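You operate a simulated robot arm through the tools that you are given. There is no shell and no other tool. Be economical: measure what you need, move in short steps, check, and stop when the job is done.

You run a simulated robot arm. Do the job below in one go: nothing can be reset, and whatever is moved stays where it is left.

TASK
Take the blue card and leave it on the middle of the stacking table's clamp end. Then take the grease brush and put it on the high shelf of the rack. Then shut the holder flap. Keep to this order. Set down upright: blue card.

It is judged by the outcome, as a careful person would: the job done as asked, and still so three seconds after it is handed in. It fails if anything else is knocked over, pushed out of place, dropped, spilled or broken.

THE ROBOT
A 6-joint arm with a fingered hand on a trunk, on a base that drives. Base frame: it is fixed to the floor where the robot stands at the start and does not move with it; the origin is under the middle of the robot, x ahead of it, y to its left, z up; the surface under the hand at the start is at about z = 820. Readings come in mm, rad, newtons and seconds.
With the tool pointing down near the work surface it reaches from about 420 to 820 mm from the robot's upright axis, wherever it stands. Its first joint turns from -2.897 to 2.897 rad. Places, roughly: grease brush (3x3x17 cm) [-5500, 3600, 900]; high shelf of the rack (21x66 cm) [-6240, 1880, 1520]; holder flap [0, 2700, 900]; middle of the stacking table's clamp end [-500, 3000, 800]. Payload 4 kg.
Tool frame: the origin (TCP) lies between the finger pads and is the grasp point; the fingertips stand 20 mm ahead of it; z points along the fingers, y is the line along which they close. The gripper opens to 140 mm. The gripper's body begins 54 mm behind the TCP. The gripper is a hand of 3 fingers: y runs from the thumb to the fingers, the wrist lies at [0, 0, -215] in the tool frame, and closing takes about 1.5 s.
Orientation is told as [roll, pitch, yaw] about the base's x, y, z axes, in that order, counted from this pose: with the fingers straight down and closing along the base's y, the tool's x points along the base's -x, its y along +y and its z along -z.

THE INTERFACE
- The arm moves only by the tool jog_arm. Its argument "commands" is text: rows parted by semicolons, each of 6 numbers parted by spaces: the shift along the base's x, y, z in units of 25 mm (1.0 is 25 mm), then the turn, a rotation vector about the base's x, y, z in units of 5 degrees (1.0 is 5 degrees). In form: tx ty tz ax ay az; .... A call has 1 to 20 rows; each row shifts and turns the commanded pose from where the row before left it. "gripper" is the finger opening in mm, from 0 to 140, set as the call begins (left out, the last holds). A call with a number of a shift or a turn outside -1 to 1 is refused whole. Rows are played at 5 a second. More than 50 mm and 0.15 rad between two rows, or a gripper value outside its range, and nothing of the call is played. Where a pose cannot be reached the arm comes as near as it can. A force on the tool above 40 N (or 10 N above the force at the start of the call, whichever is more), or a blocked arm, ends the call early, and 0.2 s more pass. Each finger travels about 45 mm/s and halts on what it meets, pressing with about 27 N; the grip force reading is that of the motor and also rises with nothing between the fingers. The clock runs only during rows and for 0.2 s after the last one: add rows that do not move to give the fingers time. It gives the time, the measured TCP pose, the force on the tool (base axes), the opening and the grip force at its end, in the units of the frame above (readings bear some noise), with the torque about the TCP (base axes, N m) and any sound that the robot's microphone picked up.
- Cameras (640 x 400 px; columns grow to the right, rows downward): "scene" is now at [52.9, 147.5, 1532.2]; the picture's right is [-0.52, -0.86, 0.00], its down [-0.59, 0.36, -0.72] and it looks along [0.62, -0.38, -0.69] (base axes); focal length 294 px, centre (320, 200). "wrist" rides on the gripper at [74, -43, -79] in the tool frame; the picture's right is [0.50, 0.87, 0.00], its down [-0.59, 0.34, -0.73] and it looks along [-0.64, 0.37, 0.68] (tool axes); focal length 275 px, centre (320, 200).
- snapshot(camera): a new picture of that camera. No time passes.
- move_column(by): slides the trunk up (or, below 0, down) by that many mm; the arm and the scene camera ride with it, the base frame stays. It gives what a move gives, with no picture.
- drive_base(legs): drives the robot by 1 to 6 legs, each [ahead, left, turn to the left] in mm, mm and rad, along the robot's own axes; the way and the turn of a leg run together, so that a leg with both is an arc; at most 1500 mm and 3.142 rad a leg. The arm and the cameras ride along, it lands a little off, and it stops where it bumps. It gives what a move gives.
- set_fingers(finger1, finger2, thumb_bend): sets how far each is bent, from 0 (flat) to 1 (curled in); at 0.3 the hand is open as for a grip, at 0.7 the pads meet at the TCP. One left out holds its place. A second passes; each finger stops where it meets its share of the squeeze, and holds until it gets a number again. A gripper value or a shape takes the hand back. It gives what a move gives, with no picture; readings hold the bend of each and the force on the fingers (four entries, about 0 where the hand has none), thumb and palm.
- hand_shape(shape): the hand has 3 fingers and takes this shape, open, in about a second: jaw (thumb against the fingers, like two jaws); tri (thumb and two fingers); tip (a fingertip pinch); poke (one finger out to press); point (the index stretched); flat (the hand flat); cup (the hand cupped); fist (a fist). The gripper value then closes the fingers along that shape, each until it touches; the sizes above hold for jaw. It gives what a move gives, with no picture.
- head_to(pan, tilt): turns the head with the scene camera to pan (to the left, within 2.094 rad either way) and tilt (down, from -0.506 to 1.204), counted from straight ahead of the robot. It gives what a move gives.
- probe_pixels(camera, pixels): for up to 12 pixels [column, row] of the newest picture of that camera ("zoom" is the newest enlarged one), the place [x, y, z] in the base frame of the surface seen there, good to about 2 mm. No time passes.
- close_up(camera, box): a new picture of the part [left, top, right, bottom] of that camera's present view, enlarged. No time passes.
- job_done(): hands the job in; it is judged then, once.

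Keep the steps short. Do not move on a guess: measure, check each grasp and each placing, and mend mistakes. In all there are 110 turns and 82 pictures (those below and enlarged ones count). Leave the gripper open and the arm clear of the work at the hand-in unless told otherwise, and finish with a single line.

The tools are called after "Request:" as a command line: name --argument value ..., lists and objects as JSON in quotes. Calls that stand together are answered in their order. jog_arm: Moves the arm, as the interface text tells. Its arguments: {"type":"object","properties":{"commands":{"type":"string"},"gripper":{"type":"number"}},"required":["commands"]} The other tools are called the same way: move_column (by) slides the trunk up or down; hand_shape (shape) gives the hand a shape; set_fingers (finger1, finger2, thumb_bend) moves the fingers one by one; drive_base (legs) drives the base; head_to (pan, tilt) turns the head that bears the scene camera; snapshot (camera) takes a picture; probe_pixels (camera, pixels) gives the place of the surface under pixels of a picture; close_up (camera, box) takes an enlarged picture of a part of a camera's view; job_done () hands the job in.

At the start:

```text
clock: 0.0
tcp_pos: [446.8, -108.5, 1122.4]
tcp_rot: [0.001, 0.001, 0.0]
contact_force: [0.0, -0.2, -0.2]
moment: [0.01, 0.02, -0.03]
grip_width: 139.9
grasp_force: 0.0
shape: jaw
bend: [0.3, 0.3, 0.3]
finger forces: [0.0, 0.1, 0.0, 0.0, 0.0, 0.0]
trunk travel left (down, up): [-125.0, 465.0]
robot x, y, heading: [-1.5, 1.1, -0.002]
head pan, tilt: [-0.545, 0.759]
```

scene: 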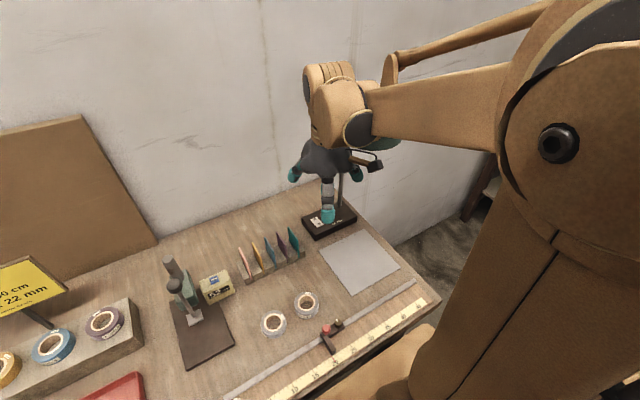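
wrist: 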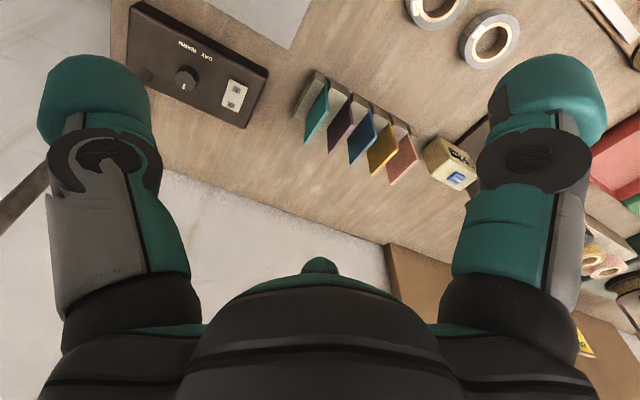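

I see a rack of five cards around scene pixels (240-300, 230-280). I'll enlarge both views to identify the blue card.

Request:
close_up --camera "scene" --box '[190, 200, 350, 300]'

Request:
close_up --camera "wrist" --box '[280, 50, 440, 200]'

```text
4.00 times, centred on (270, 250) of scene
```

zoom: 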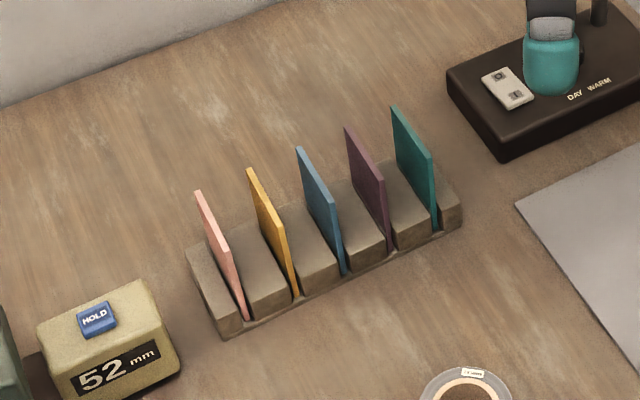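

```text
2.67 times, centred on (360, 125) of wrist
```

zoom: 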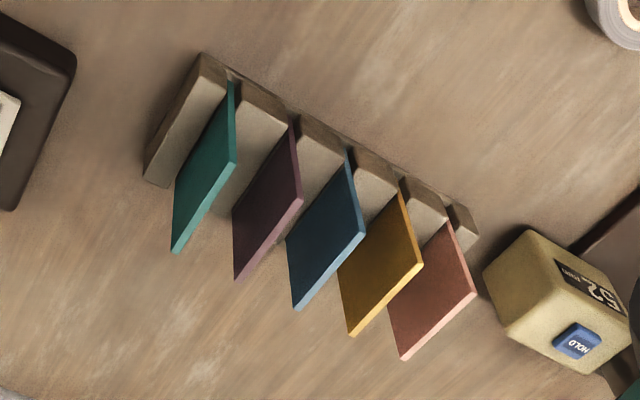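

The blue card is the middle one. I'm measuring its top edge, its neighbours and the rack in the enlarged wrist picture, plus the scene.

Request:
probe_pixels --camera "zoom" --pixels '[[298, 304], [360, 233], [292, 240], [345, 175], [325, 240], [237, 272], [297, 200], [353, 330], [420, 262], [370, 175], [310, 145], [175, 250]]'

Request:
probe_pixels --camera "scene" --pixels '[[265, 238], [275, 267], [272, 255], [258, 260], [250, 280], [303, 255]]'

```text
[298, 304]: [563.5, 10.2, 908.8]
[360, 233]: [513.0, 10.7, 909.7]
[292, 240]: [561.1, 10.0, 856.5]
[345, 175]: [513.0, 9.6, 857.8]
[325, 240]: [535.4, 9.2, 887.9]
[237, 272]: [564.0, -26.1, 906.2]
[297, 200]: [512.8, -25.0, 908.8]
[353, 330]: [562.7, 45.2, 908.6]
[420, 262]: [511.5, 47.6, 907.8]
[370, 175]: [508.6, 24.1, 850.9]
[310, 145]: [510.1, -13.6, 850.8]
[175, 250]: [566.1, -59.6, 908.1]
```

```text
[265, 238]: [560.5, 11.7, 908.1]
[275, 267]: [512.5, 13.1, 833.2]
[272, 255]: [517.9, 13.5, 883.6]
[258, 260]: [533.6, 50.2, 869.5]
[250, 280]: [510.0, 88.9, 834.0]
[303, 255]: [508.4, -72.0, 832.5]
```

The blue card occupies x 511–564, about y 11.5, with its top at z 909, and its neighbours are 35 mm away on each side. I'll move above it with the opening set to 36, then look.

Request:
jog_arm --commands "0.72 0.96 -0.6 0 0 0;0.72 0.96 -0.6 0 0 0;0.72 0.96 -0.6 0 0 0;0.72 0.96 -0.6 0 0 0;0.72 0.96 -0.6 0 0 0;0 0 0 0 0 0;0 0 0 0 0 0;0 0 0 0 0 0" --gripper 38

Request:
snapshot --camera "wrist"

Request:
snapshot --camera "scene"

```text
clock: 1.8
tcp_pos: [536.7, 14.1, 1047.4]
tcp_rot: [0.001, 0.0, 0.001]
contact_force: [-0.3, -0.6, -0.2]
moment: [0.0, 0.0, 0.02]
grip_width: 38.4
grasp_force: 0.1
shape: jaw
bend: [0.45, 0.45, 0.44]
finger forces: [0.0, 0.1, 0.0, 0.1, 0.0, 0.0]
trunk travel left (down, up): [-125.0, 465.0]
robot x, y, heading: [0.1, -2.8, 0.0]
head pan, tilt: [-0.545, 0.759]
```

```text
77 pictures are left
```

wrist: 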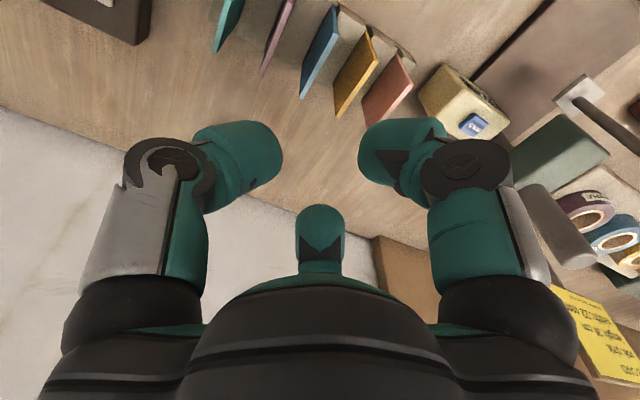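

```text
76 pictures are left
```

scene: 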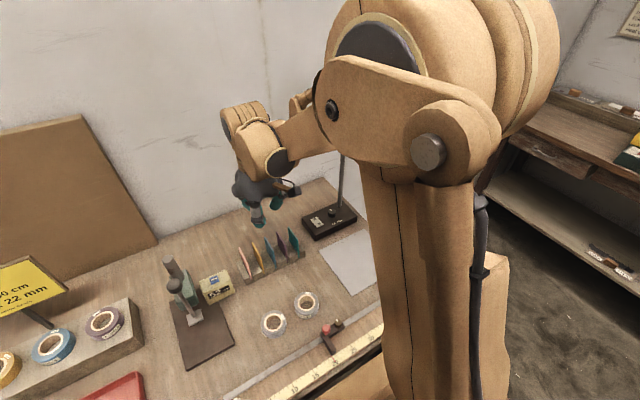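

I want to know the real fingertip size before going between the cards, so I'm probing the fingertips in the wrist view.

Request:
probe_pixels --camera "wrist" --pixels '[[281, 155], [240, 123], [225, 210], [361, 155], [385, 125], [397, 190], [320, 206], [299, 225], [342, 225], [320, 250], [260, 185], [200, 135]]'

```text
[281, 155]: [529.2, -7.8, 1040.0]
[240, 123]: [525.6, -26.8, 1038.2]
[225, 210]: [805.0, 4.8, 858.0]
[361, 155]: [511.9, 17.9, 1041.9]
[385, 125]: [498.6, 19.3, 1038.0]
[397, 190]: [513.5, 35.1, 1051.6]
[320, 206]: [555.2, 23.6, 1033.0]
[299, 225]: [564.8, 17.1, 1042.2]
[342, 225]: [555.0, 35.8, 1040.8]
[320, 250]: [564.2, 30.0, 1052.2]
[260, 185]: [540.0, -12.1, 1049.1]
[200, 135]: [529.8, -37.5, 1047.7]
```

The fingertips are about 20 mm thick, so I'll enter with a narrow opening of 16 mm and grip only the top ~12 mm. I'm narrowing and centring at y 11.6, then checking again.

Request:
jog_arm --commands "0 -0.1 -0.9 0 0 0;0 0 -0.9 0 0 0;0 0 -0.9 0 0 0;0 0 0 0 0 0;0 0 0 0 0 0" --gripper 16

Request:
snapshot --camera "wrist"

Request:
close_up --camera "scene" --box '[190, 160, 350, 300]'

```text
clock: 3.0
tcp_pos: [537.5, 9.8, 980.3]
tcp_rot: [-0.001, -0.001, 0.001]
contact_force: [0.1, 0.2, -1.1]
moment: [-0.02, -0.01, -0.02]
grip_width: 16.2
grasp_force: 0.0
shape: jaw
bend: [0.66, 0.66, 0.55]
finger forces: [0.1, 0.0, 0.0, 0.1, 0.1, 0.0]
trunk travel left (down, up): [-125.0, 465.0]
robot x, y, heading: [1.2, -0.8, 0.003]
head pan, tilt: [-0.545, 0.759]
```

```text
75 pictures are left
```

wrist: 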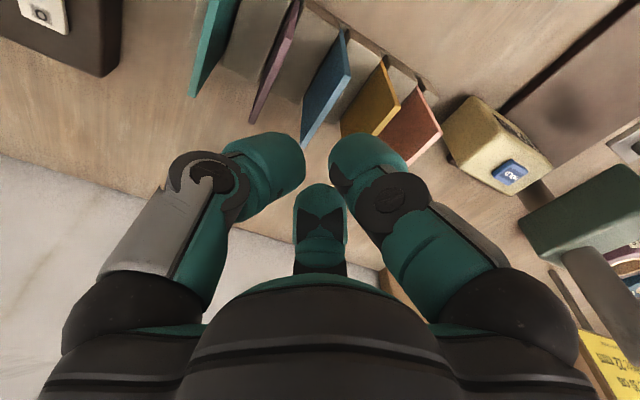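

```text
2.86 times, centred on (270, 230) of scene
```

zoom: 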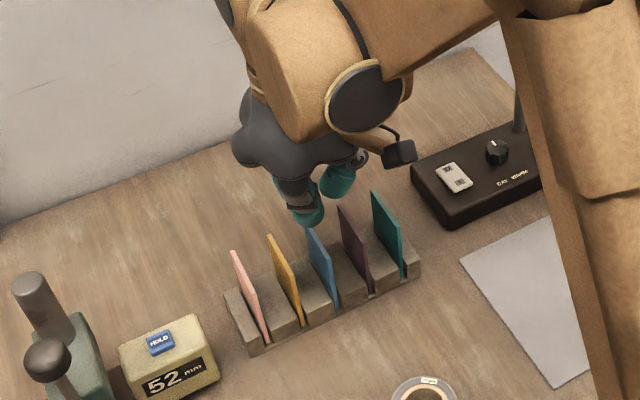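

I'm probing the fingertips now to find where the gap sits relative to the card.

Request:
probe_pixels --camera "wrist" --pixels '[[304, 160], [298, 140], [265, 134], [230, 150], [330, 160], [345, 135], [370, 133], [404, 160], [322, 186], [345, 205], [295, 205], [345, 230]]'

Request:
probe_pixels --camera "zoom" --pixels '[[297, 222], [310, 226], [322, 215], [283, 195], [335, 195], [350, 185], [322, 180], [318, 240]]'

```text
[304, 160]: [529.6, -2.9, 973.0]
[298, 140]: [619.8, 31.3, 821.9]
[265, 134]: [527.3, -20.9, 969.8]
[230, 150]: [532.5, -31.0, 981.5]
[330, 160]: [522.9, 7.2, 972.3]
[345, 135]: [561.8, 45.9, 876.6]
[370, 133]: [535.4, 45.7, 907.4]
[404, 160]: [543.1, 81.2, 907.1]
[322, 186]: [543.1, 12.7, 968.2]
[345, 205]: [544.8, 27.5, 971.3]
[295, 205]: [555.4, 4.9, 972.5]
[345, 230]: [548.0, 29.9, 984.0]
```

```text
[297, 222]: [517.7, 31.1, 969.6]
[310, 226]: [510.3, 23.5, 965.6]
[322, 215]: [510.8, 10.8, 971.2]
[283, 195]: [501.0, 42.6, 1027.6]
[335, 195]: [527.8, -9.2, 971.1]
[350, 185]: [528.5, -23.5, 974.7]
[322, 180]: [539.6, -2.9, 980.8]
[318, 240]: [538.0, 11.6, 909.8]
```

The gap is shifted toward the thumb because the bends are uneven (0.66 against 0.55). I'll set the fingers evenly to 0.58.

Request:
set_fingers --finger1 0.58 --finger2 0.58 --thumb_bend 0.6

Request:
snapshot --camera "wrist"

Request:
close_up --camera "scene" --box '[230, 180, 310, 240]'

```text
clock: 4.0
tcp_pos: [538.4, 9.1, 979.7]
tcp_rot: [0.0, -0.001, 0.001]
contact_force: [0.1, 0.9, 0.0]
moment: [0.01, 0.01, 0.01]
grip_width: 37.3
grasp_force: 0.1
shape: fingers
bend: [0.57, 0.57, 0.6]
finger forces: [0.0, 0.0, 0.0, 0.0, 0.0, 0.0]
trunk travel left (down, up): [-125.0, 465.0]
robot x, y, heading: [0.9, -1.9, -0.003]
head pan, tilt: [-0.545, 0.759]
```

```text
73 pictures are left
```

wrist: 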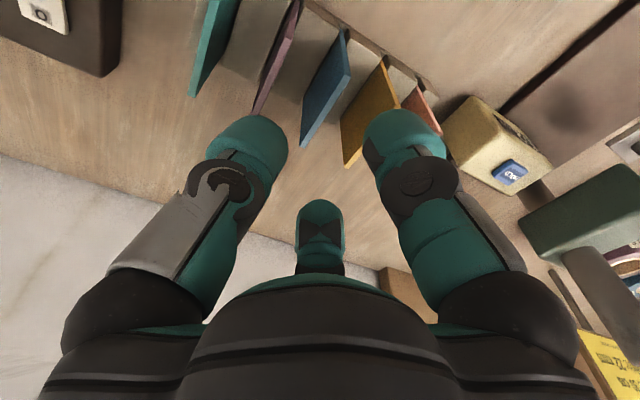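

```text
6.67 times, centred on (270, 210) of scene
```

zoom: 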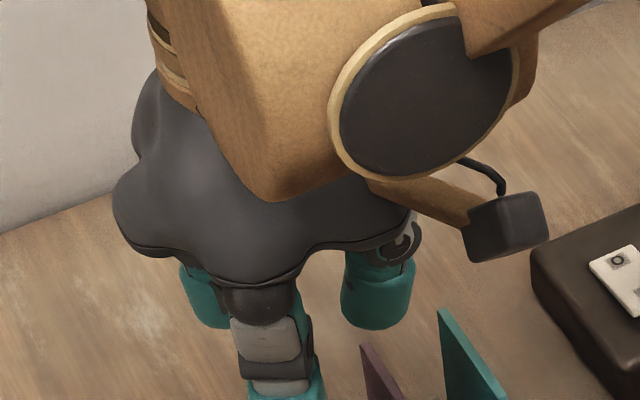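

These bends give 37 mm, so I need about 0.655 on all three.

Request:
set_fingers --finger1 0.655 --finger2 0.655 --thumb_bend 0.655

Request:
snapshot --camera "wrist"

```text
clock: 5.0
tcp_pos: [537.5, 8.6, 980.6]
tcp_rot: [-0.001, -0.002, -0.001]
contact_force: [-0.4, -0.1, 1.1]
moment: [-0.01, 0.0, 0.03]
grip_width: 16.8
grasp_force: 0.1
shape: fingers
bend: [0.65, 0.65, 0.65]
finger forces: [0.0, 0.0, 0.1, 0.0, 0.1, 0.1]
trunk travel left (down, up): [-125.0, 465.0]
robot x, y, heading: [-1.0, 0.1, 0.001]
head pan, tilt: [-0.545, 0.759]
```

```text
71 pictures are left
```

wrist: 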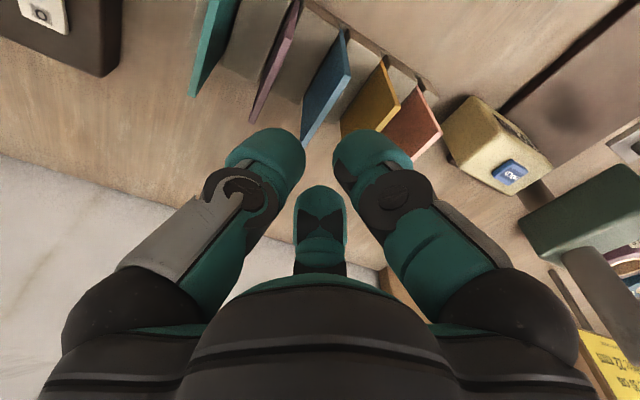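

Request:
probe_pixels --camera "wrist" --pixels '[[303, 155], [300, 175], [285, 190], [265, 131], [230, 155], [334, 155], [342, 180], [322, 188], [296, 215], [345, 215], [398, 145], [345, 240]]'

```text
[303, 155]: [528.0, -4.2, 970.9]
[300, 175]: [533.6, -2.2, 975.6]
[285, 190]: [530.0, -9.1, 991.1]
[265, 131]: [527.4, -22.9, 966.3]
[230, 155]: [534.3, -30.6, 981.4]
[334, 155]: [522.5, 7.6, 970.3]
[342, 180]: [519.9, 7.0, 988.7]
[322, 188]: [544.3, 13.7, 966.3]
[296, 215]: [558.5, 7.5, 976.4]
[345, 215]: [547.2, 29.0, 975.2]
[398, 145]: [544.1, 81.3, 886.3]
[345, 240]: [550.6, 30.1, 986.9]
```

Measured, the gap spans about y −3 to 9 while the TCP reads 9, so the gap centre sits about 6–8 mm toward the thumb. I'll shift +8 in y, lower by 45 (tips still above the card tops), and check.

Request:
jog_arm --commands "0 0.32 -0.6 0 0 0;0 0 -0.6 0 0 0;0 0 -0.6 0 0 0;0 0 0 0 0 0"

Request:
close_up --camera "scene" --box '[220, 200, 320, 280]'

Request:
snapshot --camera "wrist"

```text
clock: 6.0
tcp_pos: [536.3, 18.9, 935.7]
tcp_rot: [-0.001, -0.002, -0.001]
contact_force: [0.0, 0.1, 0.2]
moment: [0.0, 0.01, -0.06]
grip_width: 16.7
grasp_force: 0.0
shape: fingers
bend: [0.65, 0.65, 0.65]
finger forces: [0.0, 0.1, 0.0, 0.0, 0.0, 0.0]
trunk travel left (down, up): [-125.0, 465.0]
robot x, y, heading: [-2.2, 2.8, -0.001]
head pan, tilt: [-0.545, 0.759]
```

```text
5.00 times, centred on (270, 240) of scene
```

zoom: 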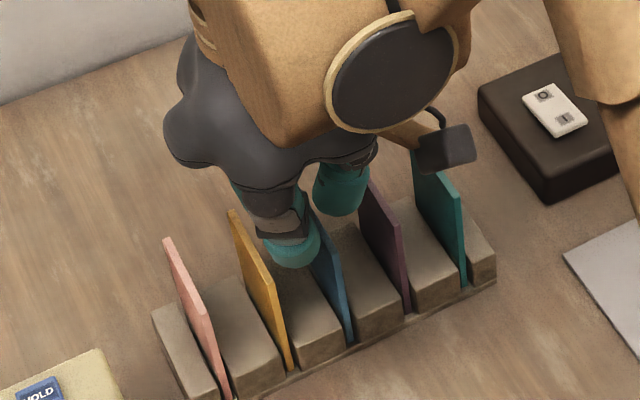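

```text
69 pictures are left
```

wrist: 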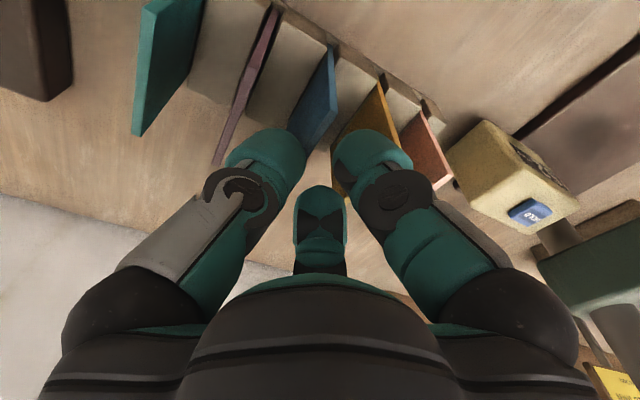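

Request:
probe_pixels --camera "zoom" --pixels '[[290, 262], [316, 250], [262, 240], [268, 258], [340, 208], [318, 205], [365, 190], [325, 240], [300, 212]]'

Request:
probe_pixels --camera "wrist" --pixels '[[302, 155], [296, 175], [265, 131], [242, 143], [334, 155], [322, 188], [297, 215], [345, 215], [320, 130], [335, 70]]'

```text
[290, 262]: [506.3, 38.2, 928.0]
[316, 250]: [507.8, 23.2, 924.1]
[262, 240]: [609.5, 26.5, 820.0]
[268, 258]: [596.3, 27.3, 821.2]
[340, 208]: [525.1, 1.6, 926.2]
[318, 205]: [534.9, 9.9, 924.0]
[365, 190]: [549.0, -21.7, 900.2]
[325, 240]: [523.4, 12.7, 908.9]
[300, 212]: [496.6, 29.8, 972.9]
```

```text
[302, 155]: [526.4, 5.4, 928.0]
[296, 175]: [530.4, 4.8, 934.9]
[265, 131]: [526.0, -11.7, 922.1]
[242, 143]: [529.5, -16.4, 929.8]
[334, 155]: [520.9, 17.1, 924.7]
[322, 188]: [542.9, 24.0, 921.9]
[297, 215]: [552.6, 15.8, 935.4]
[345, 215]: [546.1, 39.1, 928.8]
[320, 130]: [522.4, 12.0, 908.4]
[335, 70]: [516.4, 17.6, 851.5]
```

The gap is about y 9–16 and the card is y 10–13.5. There's room to widen slightly, so I'll set 0.64 and shift −1 mm.

Request:
set_fingers --finger1 0.642 --finger2 0.642 --thumb_bend 0.64

Request:
jog_arm --commands "0 -0.04 -0.3 0 0 0;0 0 -0.3 0 0 0;0 0 0 0 0 0"

Request:
close_up --camera "wrist" --box '[200, 60, 440, 260]'

Request:
close_up --camera "scene" --box '[240, 220, 300, 260]'

```text
clock: 7.0
tcp_pos: [536.0, 19.8, 935.9]
tcp_rot: [-0.001, 0.0, 0.0]
contact_force: [0.0, -0.4, 0.0]
moment: [0.01, -0.01, 0.0]
grip_width: 19.4
grasp_force: 0.0
shape: fingers
bend: [0.64, 0.64, 0.64]
finger forces: [0.0, 0.0, 0.0, 0.0, 0.0, 0.0]
trunk travel left (down, up): [-125.0, 465.0]
robot x, y, heading: [-2.6, -1.0, 0.002]
head pan, tilt: [-0.545, 0.759]
```

```text
clock: 7.8
tcp_pos: [537.1, 17.8, 921.1]
tcp_rot: [-0.002, 0.0, 0.001]
contact_force: [-0.1, -0.5, -1.3]
moment: [0.0, 0.03, -0.01]
grip_width: 19.3
grasp_force: 0.1
shape: fingers
bend: [0.64, 0.64, 0.64]
finger forces: [0.1, 0.0, 0.0, 0.0, 0.0, 0.0]
trunk travel left (down, up): [-125.0, 465.0]
robot x, y, heading: [-0.7, -0.8, 0.0]
head pan, tilt: [-0.545, 0.759]
```

```text
2.00 times, centred on (320, 160) of wrist
```

zoom: 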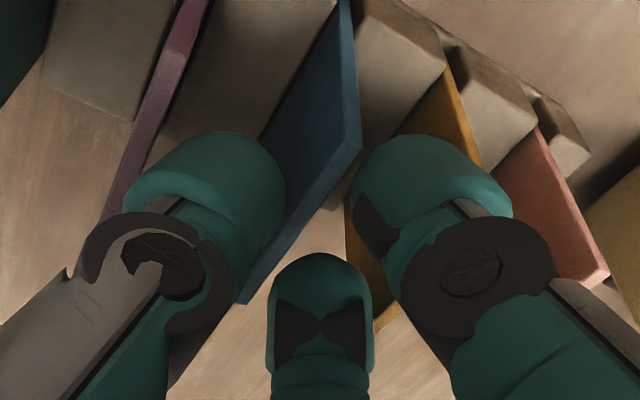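

```text
10.00 times, centred on (270, 240) of scene
```

zoom: 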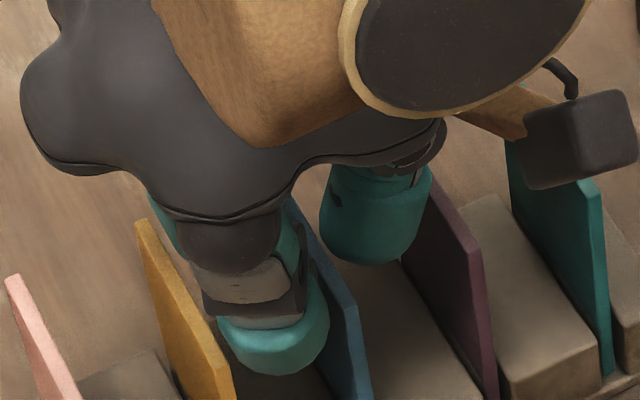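

The thumb and fingers straddle the blue card and are clear of the yellow and purple ones. I'll lower another 12 mm in small steps.

Request:
jog_arm --commands "0 0 -0.25 0 0 0;0 0 -0.25 0 0 0;0 0 0 0 0 0"

Request:
close_up --camera "scene" --box '[240, 220, 300, 260]'

Request:
close_up --camera "wrist" --box '[200, 60, 440, 260]'

```text
clock: 8.6
tcp_pos: [536.9, 16.8, 906.8]
tcp_rot: [0.0, 0.001, 0.0]
contact_force: [-0.3, 0.5, 0.1]
moment: [-0.01, -0.02, 0.01]
grip_width: 19.4
grasp_force: 0.0
shape: fingers
bend: [0.64, 0.64, 0.64]
finger forces: [0.0, 0.0, 0.0, 0.0, 0.0, 0.0]
trunk travel left (down, up): [-125.0, 465.0]
robot x, y, heading: [-3.3, 3.9, -0.004]
head pan, tilt: [-0.545, 0.759]
```

```text
10.00 times, centred on (270, 240) of scene
```

zoom: 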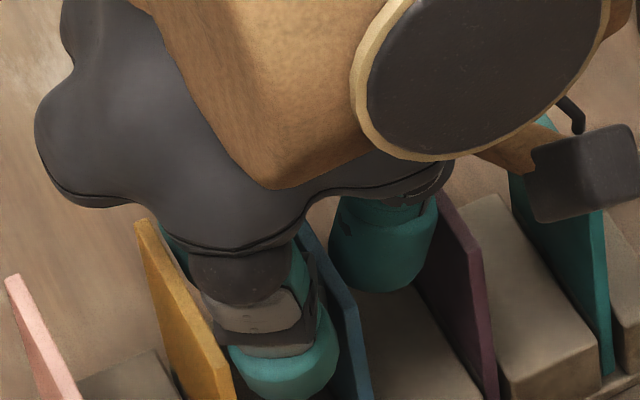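

```text
2.00 times, centred on (320, 160) of wrist
```

zoom: 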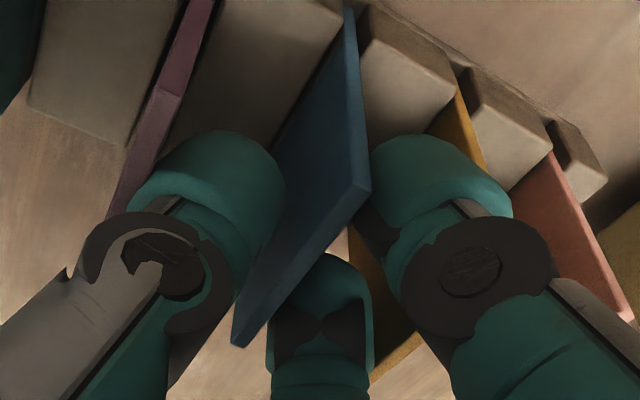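

Good straddle with no contact. I'll close the fingers step by step.

Request:
set_fingers --finger1 0.665 --finger2 0.665 --thumb_bend 0.66

Request:
set_fingers --finger1 0.7 --finger2 0.7 --thumb_bend 0.7

Request:
close_up --camera "wrist" --box '[200, 60, 440, 260]'

```text
clock: 9.6
tcp_pos: [537.0, 17.0, 907.6]
tcp_rot: [0.002, 0.0, 0.0]
contact_force: [-0.1, -0.2, 0.2]
moment: [0.02, -0.01, 0.02]
grip_width: 14.0
grasp_force: 0.1
shape: fingers
bend: [0.66, 0.66, 0.66]
finger forces: [0.0, 0.0, 0.0, 0.0, 0.1, 0.0]
trunk travel left (down, up): [-125.0, 465.0]
robot x, y, heading: [-1.0, -2.7, -0.001]
head pan, tilt: [-0.545, 0.759]
```

```text
clock: 10.6
tcp_pos: [537.4, 17.6, 907.0]
tcp_rot: [0.0, -0.001, 0.001]
contact_force: [-0.3, 0.1, -0.9]
moment: [0.01, -0.02, 0.05]
grip_width: 9.5
grasp_force: 5.4
shape: fingers
bend: [0.68, 0.68, 0.68]
finger forces: [2.8, 2.7, 0.1, 0.0, 5.8, 0.0]
trunk travel left (down, up): [-125.0, 465.0]
robot x, y, heading: [4.1, 0.3, 0.001]
head pan, tilt: [-0.545, 0.759]
```

```text
2.00 times, centred on (320, 160) of wrist
```

zoom: 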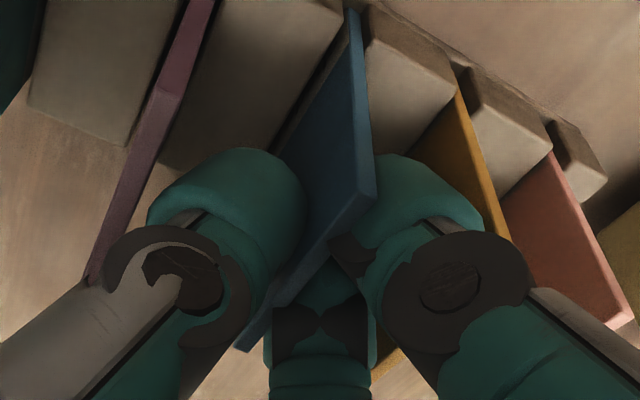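

All three fingers touch the card (2.8 + 2.7 against 5.8 N). I'll tighten, then lift a little.

Request:
set_fingers --finger1 0.74 --finger2 0.74 --thumb_bend 0.74

Request:
jog_arm --commands "0 0 0.4 0 0 0;0 0 0.4 0 0 0;0 0 0.4 0 0 0;0 0 0 0 0 0"

Request:
close_up --camera "scene" --box '[220, 200, 320, 280]'

```text
clock: 11.6
tcp_pos: [536.2, 17.4, 906.9]
tcp_rot: [0.0, -0.001, -0.001]
contact_force: [-0.3, 0.6, 0.3]
moment: [-0.02, 0.0, 0.01]
grip_width: 8.1
grasp_force: 8.7
shape: fingers
bend: [0.68, 0.68, 0.68]
finger forces: [4.6, 4.5, 0.0, 0.1, 9.1, 0.0]
trunk travel left (down, up): [-125.0, 465.0]
robot x, y, heading: [1.7, 2.3, -0.002]
head pan, tilt: [-0.545, 0.759]
```

```text
clock: 12.6
tcp_pos: [537.8, 18.6, 937.6]
tcp_rot: [0.0, 0.001, -0.001]
contact_force: [-0.1, -1.3, 0.6]
moment: [0.03, 0.04, 0.0]
grip_width: 8.1
grasp_force: 8.6
shape: fingers
bend: [0.68, 0.68, 0.68]
finger forces: [4.6, 4.4, 0.1, 0.0, 9.1, 0.0]
trunk travel left (down, up): [-125.0, 465.0]
robot x, y, heading: [0.5, 0.9, 0.002]
head pan, tilt: [-0.545, 0.759]
```

```text
5.00 times, centred on (270, 240) of scene
```

zoom: 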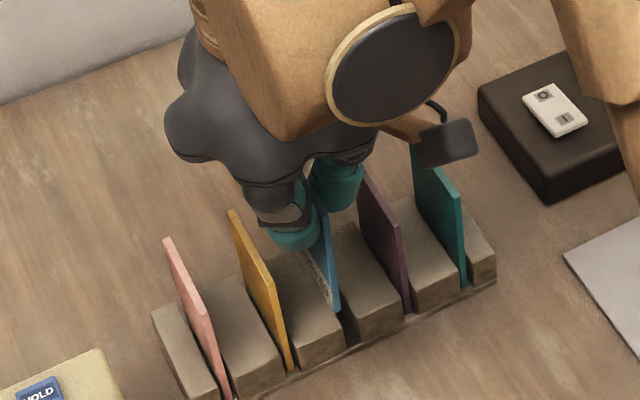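

The blue card is rising with the hand and its neighbours are untouched. I'll firm the grip and lift clear.

Request:
set_fingers --finger1 0.8 --finger2 0.8 --thumb_bend 0.8

Request:
jog_arm --commands "0 0 0.8 0 0 0;0 0 0.8 0 0 0;0 0 0.8 0 0 0;0 0 0.8 0 0 0;0 0 0.8 0 0 0;0 0 0.8 0 0 0;0 0 0.8 0 0 0;0 0 0.8 0 0 0;0 0 0 0 0 0"

Request:
close_up --camera "scene" --box '[190, 140, 350, 280]'

Request:
snapshot --camera "wrist"

```text
clock: 13.6
tcp_pos: [536.3, 18.1, 937.5]
tcp_rot: [0.0, -0.001, 0.0]
contact_force: [0.5, -0.1, 0.4]
moment: [0.03, 0.0, 0.02]
grip_width: 6.7
grasp_force: 17.4
shape: fingers
bend: [0.75, 0.75, 0.68]
finger forces: [9.0, 9.1, 0.0, 0.0, 16.6, 0.0]
trunk travel left (down, up): [-125.0, 465.0]
robot x, y, heading: [-0.7, 0.9, -0.001]
head pan, tilt: [-0.545, 0.759]
```

```text
clock: 15.6
tcp_pos: [536.9, 17.4, 1097.1]
tcp_rot: [0.001, -0.001, 0.002]
contact_force: [-0.6, -0.7, 0.4]
moment: [-0.01, 0.04, 0.03]
grip_width: 6.8
grasp_force: 17.7
shape: fingers
bend: [0.75, 0.75, 0.68]
finger forces: [9.2, 9.1, 0.0, 0.1, 16.8, 0.0]
trunk travel left (down, up): [-125.0, 465.0]
robot x, y, heading: [1.5, 0.1, -0.001]
head pan, tilt: [-0.545, 0.759]
```

```text
2.86 times, centred on (270, 210) of scene
```

zoom: 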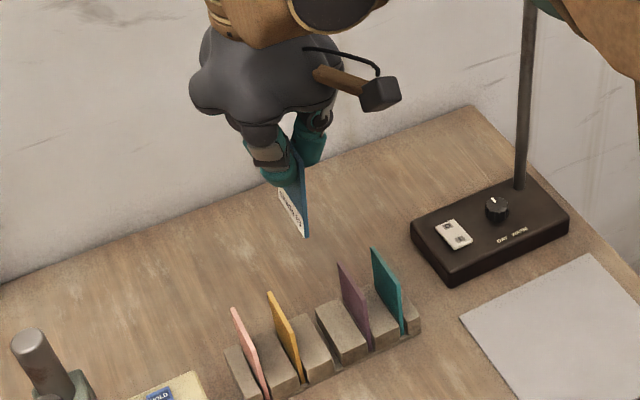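

```text
61 pictures are left
```

wrist: 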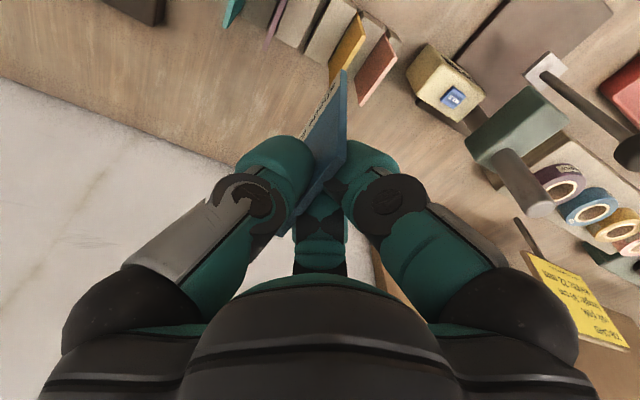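

The card is held firmly. Before driving I'll look around: to the left, and as far back as the head turns.

Request:
head_to --pan 1.6 --tilt 0.35

Request:
snapshot --camera "scene"

Request:
head_to --pan -2.0 --tilt 0.35

Request:
snapshot --camera "scene"

```text
clock: 17.6
tcp_pos: [536.3, 15.8, 1097.7]
tcp_rot: [-0.001, -0.001, 0.0]
contact_force: [-0.7, -0.4, -0.7]
moment: [0.0, -0.02, 0.0]
grip_width: 6.6
grasp_force: 17.9
shape: fingers
bend: [0.75, 0.75, 0.68]
finger forces: [9.2, 9.2, 0.1, 0.1, 16.7, 0.0]
trunk travel left (down, up): [-125.0, 465.0]
robot x, y, heading: [-1.5, 2.3, 0.005]
head pan, tilt: [1.6, 0.351]
```

```text
60 pictures are left
```

scene: 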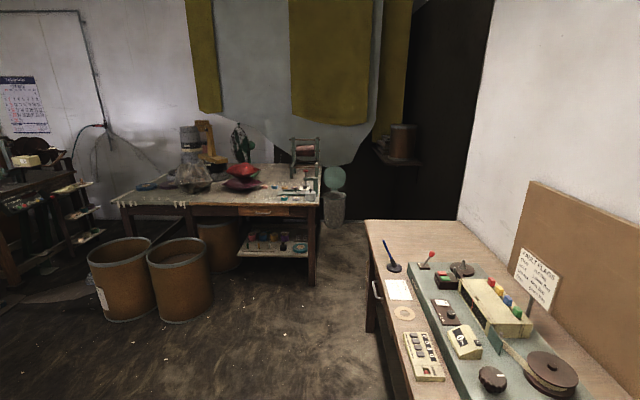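

```text
clock: 20.6
tcp_pos: [537.1, 17.6, 1097.7]
tcp_rot: [-0.001, 0.0, 0.0]
contact_force: [0.7, -0.1, 0.1]
moment: [-0.01, 0.01, 0.0]
grip_width: 6.9
grasp_force: 18.1
shape: fingers
bend: [0.75, 0.75, 0.68]
finger forces: [9.2, 9.2, 0.1, 0.0, 16.7, 0.0]
trunk travel left (down, up): [-125.0, 465.0]
robot x, y, heading: [-1.4, 2.1, 0.001]
head pan, tilt: [-2.0, 0.351]
```

```text
59 pictures are left
```

scene: 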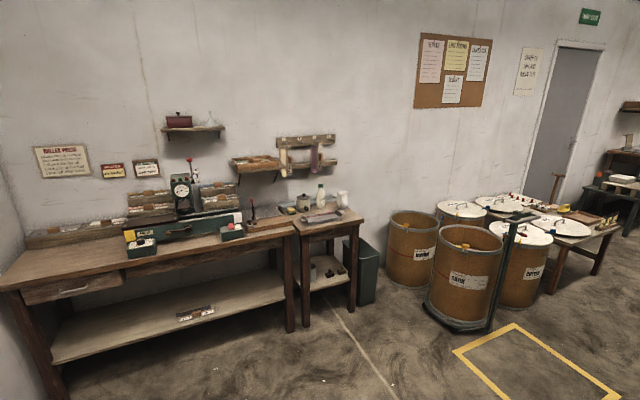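

The table at the middle of the left view should be the stacking table. I'll turn back to it and enlarge.

Request:
head_to --pan 1.7 --tilt 0.35

Request:
close_up --camera "scene" --box '[120, 110, 380, 280]'

```text
clock: 23.7
tcp_pos: [535.8, 17.9, 1097.7]
tcp_rot: [0.0, 0.0, 0.0]
contact_force: [-0.1, 0.8, -0.1]
moment: [0.0, 0.01, 0.01]
grip_width: 6.7
grasp_force: 17.0
shape: fingers
bend: [0.75, 0.75, 0.68]
finger forces: [9.1, 9.2, 0.1, 0.0, 16.7, 0.0]
trunk travel left (down, up): [-125.0, 465.0]
robot x, y, heading: [0.9, 1.5, 0.001]
head pan, tilt: [1.7, 0.351]
```

```text
2.35 times, centred on (250, 195) of scene
```

zoom: 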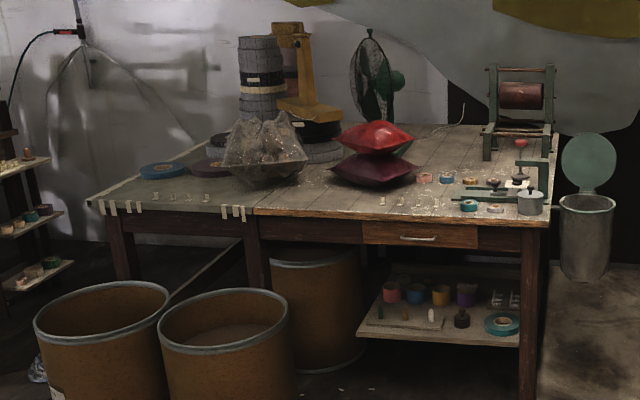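

Request:
probe_pixels --camera "zoom" --pixels '[[588, 165], [588, 215], [500, 188], [535, 200], [545, 215], [400, 160], [372, 175], [520, 95], [105, 210], [220, 320], [90, 300], [440, 150]]'

```text
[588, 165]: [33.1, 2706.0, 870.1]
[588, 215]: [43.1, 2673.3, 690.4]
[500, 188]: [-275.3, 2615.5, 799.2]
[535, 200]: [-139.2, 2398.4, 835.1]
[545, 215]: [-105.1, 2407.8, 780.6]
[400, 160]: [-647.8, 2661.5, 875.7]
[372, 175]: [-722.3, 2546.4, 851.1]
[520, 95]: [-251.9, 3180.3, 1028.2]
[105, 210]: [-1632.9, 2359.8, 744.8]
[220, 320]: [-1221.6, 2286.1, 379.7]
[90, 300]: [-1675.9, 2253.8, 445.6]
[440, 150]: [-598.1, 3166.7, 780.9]
```

The round flap is the holder's lid at (33, 2706, 870), and the stacking table top is at about z 780 and ends near x −100. I'll back away, slide left and turn to face it.

Request:
drive_base --legs '[[-500, 0, 0], [0, 1000, 0], [0, 0, 1.571]]'

Request:
head_to --pan 0.0 --tilt 0.4

Request:
snapshot --camera "scene"

```text
clock: 35.1
tcp_pos: [-515.8, 1503.3, 1098.2]
tcp_rot: [-0.001, 0.001, 1.564]
contact_force: [-0.7, 0.0, 0.1]
moment: [-0.03, 0.01, -0.04]
grip_width: 6.9
grasp_force: 17.9
shape: fingers
bend: [0.75, 0.75, 0.68]
finger forces: [9.4, 9.4, 0.0, 0.1, 16.9, 0.0]
trunk travel left (down, up): [-125.0, 465.0]
robot x, y, heading: [-504.7, 967.1, 1.568]
head pan, tilt: [1.7, 0.351]
```

```text
clock: 36.8
tcp_pos: [-515.2, 1504.3, 1097.4]
tcp_rot: [0.0, -0.001, 1.566]
contact_force: [-0.1, 0.4, -0.8]
moment: [-0.01, 0.0, 0.01]
grip_width: 6.9
grasp_force: 18.0
shape: fingers
bend: [0.75, 0.75, 0.68]
finger forces: [9.5, 9.4, 0.0, 0.1, 16.8, 0.0]
trunk travel left (down, up): [-125.0, 465.0]
robot x, y, heading: [-502.5, 962.7, 1.565]
head pan, tilt: [0.0, 0.4]
```

```text
57 pictures are left
```

scene: 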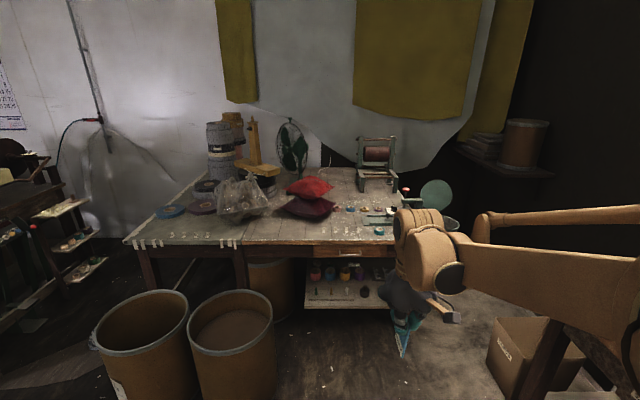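

I'm enlarging the table from here and measuring key points.

Request:
close_up --camera "scene" --box '[260, 120, 480, 260]'

Request:
probe_pixels --camera "scene" --pixels '[[125, 243], [300, 305], [410, 236], [505, 320], [495, 350], [575, 365], [435, 185], [235, 340], [380, 330], [310, 190], [350, 200], [400, 360]]'

```text
2.86 times, centred on (370, 190) of scene
```

zoom: 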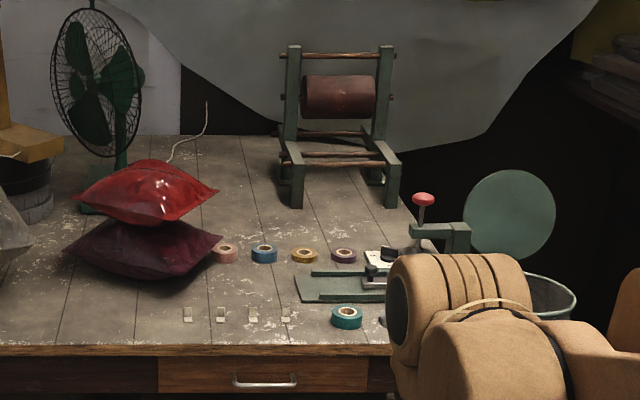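

```text
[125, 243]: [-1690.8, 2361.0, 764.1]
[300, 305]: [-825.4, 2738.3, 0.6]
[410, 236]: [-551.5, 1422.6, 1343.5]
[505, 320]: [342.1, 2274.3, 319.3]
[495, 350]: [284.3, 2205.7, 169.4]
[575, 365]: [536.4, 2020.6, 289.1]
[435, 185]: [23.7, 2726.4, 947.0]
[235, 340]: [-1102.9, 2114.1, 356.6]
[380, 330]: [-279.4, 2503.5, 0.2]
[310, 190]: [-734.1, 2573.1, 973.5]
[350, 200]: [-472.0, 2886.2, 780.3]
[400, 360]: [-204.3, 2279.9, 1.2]
```

The toggle clamp with the red knob marks the right end as the clamp end, and there's bare wood around (−480, 2900). I'll look down at my own base to learn its footprint.

Request:
head_to --pan 0.5 --tilt 1.2

Request:
snapshot --camera "scene"

```text
clock: 37.9
tcp_pos: [-515.4, 1504.0, 1097.4]
tcp_rot: [-0.001, -0.001, 1.566]
contact_force: [0.5, -0.5, 0.1]
moment: [-0.05, 0.01, -0.01]
grip_width: 6.8
grasp_force: 18.1
shape: fingers
bend: [0.75, 0.75, 0.68]
finger forces: [9.4, 9.5, 0.0, 0.1, 16.9, 0.0]
trunk travel left (down, up): [-125.0, 465.0]
robot x, y, heading: [-502.6, 970.6, 1.568]
head pan, tilt: [0.499, 1.201]
```

```text
55 pictures are left
```

scene: 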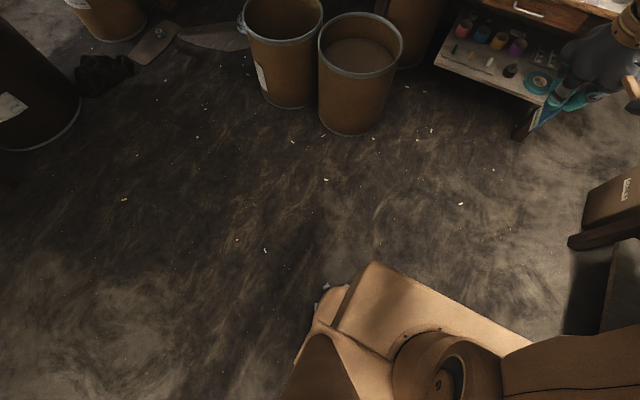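

Request:
probe_pixels --camera "scene" --pixels '[[375, 263], [530, 340], [300, 350], [330, 290], [440, 300], [360, 132], [350, 75], [440, 62], [535, 100], [520, 135], [590, 225], [600, 180]]'

```text
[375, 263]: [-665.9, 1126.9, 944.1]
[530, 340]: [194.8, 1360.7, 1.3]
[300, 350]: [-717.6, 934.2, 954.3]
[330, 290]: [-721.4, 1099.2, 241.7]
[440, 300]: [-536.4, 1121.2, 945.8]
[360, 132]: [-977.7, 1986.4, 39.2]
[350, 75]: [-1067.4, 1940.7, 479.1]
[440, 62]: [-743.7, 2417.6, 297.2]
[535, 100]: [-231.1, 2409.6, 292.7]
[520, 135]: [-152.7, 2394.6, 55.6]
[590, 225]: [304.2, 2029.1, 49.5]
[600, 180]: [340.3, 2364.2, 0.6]
```

The base is about 220 mm to each side and 160–250 ahead of the axis, so the lane at x≈−500 is clear (barrel right edge ≈ −900). I'll drive ahead 1050 mm and look.

Request:
drive_base --legs '[[1050, 0, 0]]'

Request:
head_to --pan 0.1 --tilt 0.75

Request:
snapshot --camera "scene"

```text
clock: 43.4
tcp_pos: [-508.6, 2563.3, 1098.0]
tcp_rot: [0.0, 0.0, 1.565]
contact_force: [0.5, -0.5, -0.2]
moment: [-0.04, 0.01, -0.01]
grip_width: 6.6
grasp_force: 17.8
shape: fingers
bend: [0.75, 0.75, 0.68]
finger forces: [9.5, 9.5, 0.0, 0.0, 16.9, 0.0]
trunk travel left (down, up): [-125.0, 465.0]
robot x, y, heading: [-493.1, 2027.0, 1.565]
head pan, tilt: [0.499, 1.201]
```

```text
clock: 44.3
tcp_pos: [-507.5, 2563.0, 1098.1]
tcp_rot: [0.001, 0.0, 1.563]
contact_force: [-0.7, 0.3, 0.3]
moment: [-0.01, 0.02, 0.04]
grip_width: 6.5
grasp_force: 18.2
shape: fingers
bend: [0.75, 0.75, 0.68]
finger forces: [9.5, 9.3, 0.1, 0.0, 16.9, 0.0]
trunk travel left (down, up): [-125.0, 465.0]
robot x, y, heading: [-491.9, 2025.1, 1.568]
head pan, tilt: [0.099, 0.75]
```

```text
54 pictures are left
```

scene: 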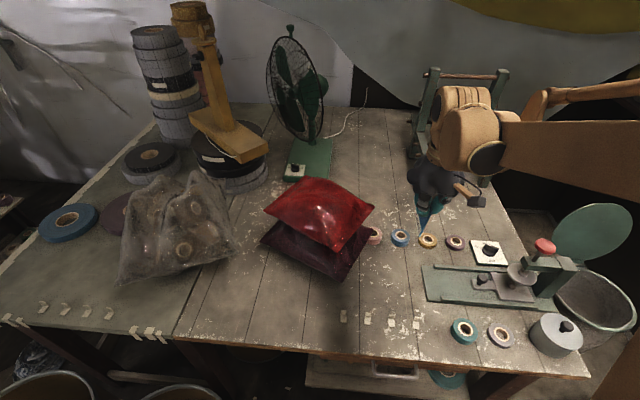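

Request:
probe_pixels --camera "scene" --pixels '[[180, 333], [586, 372], [500, 215], [400, 112], [270, 112], [372, 210], [330, 160], [375, 237], [455, 242], [370, 150], [380, 190], [415, 160]]'

```text
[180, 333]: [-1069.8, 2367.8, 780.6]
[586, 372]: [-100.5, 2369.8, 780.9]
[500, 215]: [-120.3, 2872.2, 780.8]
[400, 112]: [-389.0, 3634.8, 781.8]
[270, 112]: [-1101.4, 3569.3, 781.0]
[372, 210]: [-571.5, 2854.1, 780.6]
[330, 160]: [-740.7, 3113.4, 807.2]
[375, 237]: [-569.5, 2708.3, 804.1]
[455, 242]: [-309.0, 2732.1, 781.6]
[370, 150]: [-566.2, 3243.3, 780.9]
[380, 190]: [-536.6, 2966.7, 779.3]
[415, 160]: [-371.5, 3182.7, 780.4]
```

The right half of the table centres at about (−497, 3004), which is bare. I'm at reach 979, so I'll drive 130 mm closer and check the clearance to the table edge.

Request:
drive_base --legs '[[130, 0, 0]]'

Request:
head_to --pan 0.5 --tilt 1.2

Request:
snapshot --camera "scene"

```text
clock: 45.5
tcp_pos: [-508.2, 2694.4, 1097.7]
tcp_rot: [0.001, 0.003, 1.565]
contact_force: [0.4, 0.3, 0.1]
moment: [-0.05, 0.0, 0.02]
grip_width: 6.6
grasp_force: 17.8
shape: fingers
bend: [0.75, 0.75, 0.68]
finger forces: [9.5, 9.3, 0.0, 0.0, 16.9, 0.0]
trunk travel left (down, up): [-125.0, 465.0]
robot x, y, heading: [-495.4, 2154.4, 1.566]
head pan, tilt: [0.099, 0.75]
```

```text
clock: 46.5
tcp_pos: [-508.3, 2693.2, 1097.1]
tcp_rot: [0.0, 0.0, 1.563]
contact_force: [-0.5, 0.0, 0.4]
moment: [0.02, 0.0, 0.01]
grip_width: 6.8
grasp_force: 18.0
shape: fingers
bend: [0.75, 0.75, 0.68]
finger forces: [9.5, 9.6, 0.1, 0.1, 16.9, 0.0]
trunk travel left (down, up): [-125.0, 465.0]
robot x, y, heading: [-494.4, 2155.2, 1.566]
head pan, tilt: [0.499, 1.201]
```

```text
53 pictures are left
```

scene: 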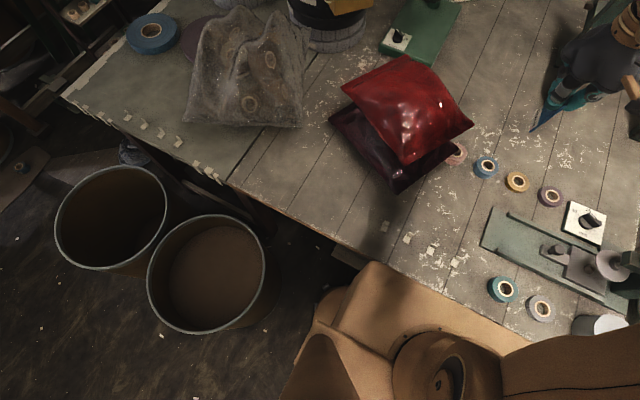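

Clear, with about 50 mm to spare. Next I'll extend the hand toward y≈2970 at the present height.

Request:
jog_arm --commands "0 1 0 0 0 0;0 1 0 0 0 0;0 1 0 0 0 0;0 1 0 0 0 0;0 1 0 0 0 0;0 1 0 0 0 0;0 1 0 0 0 0;0 1 -0.5 0 0 0;0 1 -0.5 0 0 0;0 1 -0.5 0 0 0;0 1 -0.5 0 0 0;0 0 0 0 0 0"

Request:
head_to --pan 0.1 --tilt 0.7

Request:
snapshot --camera "scene"

```text
clock: 49.0
tcp_pos: [-507.3, 2964.7, 1047.9]
tcp_rot: [-0.001, -0.001, 1.564]
contact_force: [-0.5, 0.6, -0.5]
moment: [-0.03, 0.0, 0.0]
grip_width: 6.5
grasp_force: 17.7
shape: fingers
bend: [0.75, 0.75, 0.68]
finger forces: [9.6, 9.6, 0.1, 0.1, 17.0, 0.0]
trunk travel left (down, up): [-125.0, 465.0]
robot x, y, heading: [-493.3, 2158.0, 1.565]
head pan, tilt: [0.499, 1.201]
```

```text
clock: 50.0
tcp_pos: [-508.1, 2965.6, 1046.5]
tcp_rot: [-0.001, 0.0, 1.563]
contact_force: [0.4, 0.4, -0.2]
moment: [0.06, 0.02, 0.03]
grip_width: 6.7
grasp_force: 18.2
shape: fingers
bend: [0.75, 0.75, 0.68]
finger forces: [9.6, 9.6, 0.1, 0.1, 17.0, 0.1]
trunk travel left (down, up): [-125.0, 465.0]
robot x, y, heading: [-493.3, 2159.1, 1.562]
head pan, tilt: [0.099, 0.7]
```

```text
52 pictures are left
```

scene: 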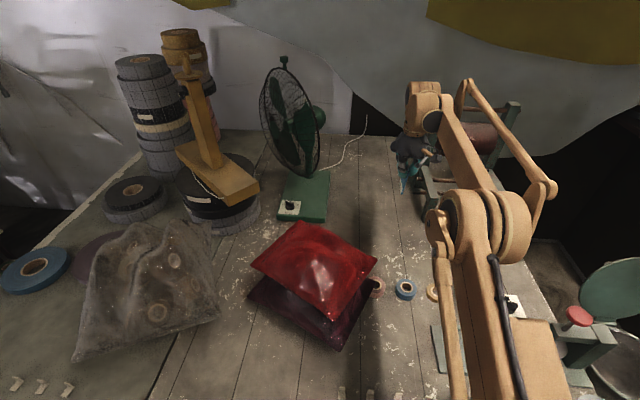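

The arm reached y=2965. I'm enlarging the card to measure its verticality and bottom.

Request:
close_up --camera "scene" --box '[380, 120, 460, 210]'

Request:
close_up --camera "wrist" --box '[200, 40, 440, 240]'

```text
4.44 times, centred on (420, 165) of scene
```

zoom: 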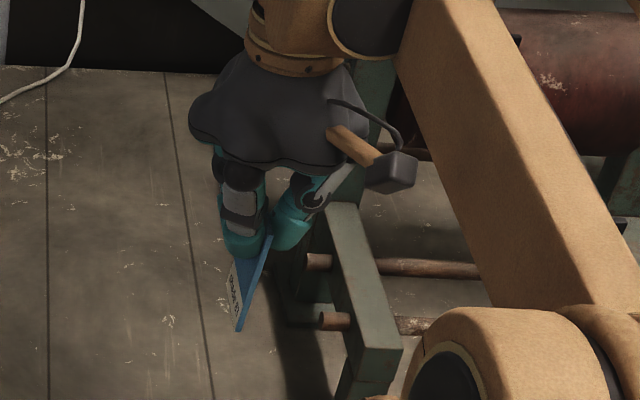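

```text
2.00 times, centred on (320, 140) of wrist
```

zoom: 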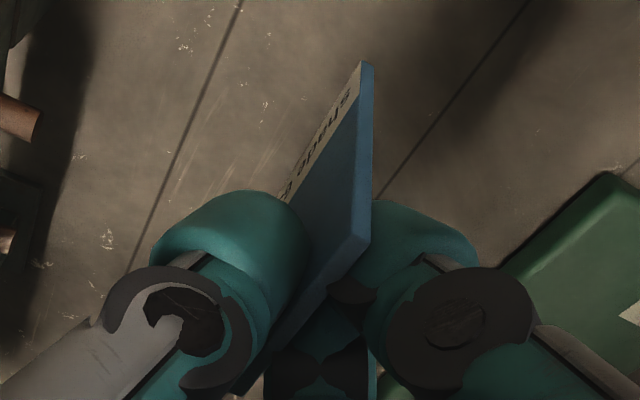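

Request:
probe_pixels --camera "zoom" --pixels '[[365, 225], [365, 150], [367, 75], [358, 75], [340, 110], [300, 165], [290, 190], [340, 240], [270, 345], [345, 160], [310, 230], [320, 250]]'

```text
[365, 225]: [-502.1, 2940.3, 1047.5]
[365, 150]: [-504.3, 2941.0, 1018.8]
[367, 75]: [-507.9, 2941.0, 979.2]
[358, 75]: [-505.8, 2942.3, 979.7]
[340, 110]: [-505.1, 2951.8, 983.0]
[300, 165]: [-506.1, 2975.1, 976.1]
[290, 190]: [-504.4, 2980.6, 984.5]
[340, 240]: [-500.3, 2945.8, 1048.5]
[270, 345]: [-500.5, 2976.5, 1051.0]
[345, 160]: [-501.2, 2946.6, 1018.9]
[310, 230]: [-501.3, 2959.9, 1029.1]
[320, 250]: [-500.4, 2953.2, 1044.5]
```

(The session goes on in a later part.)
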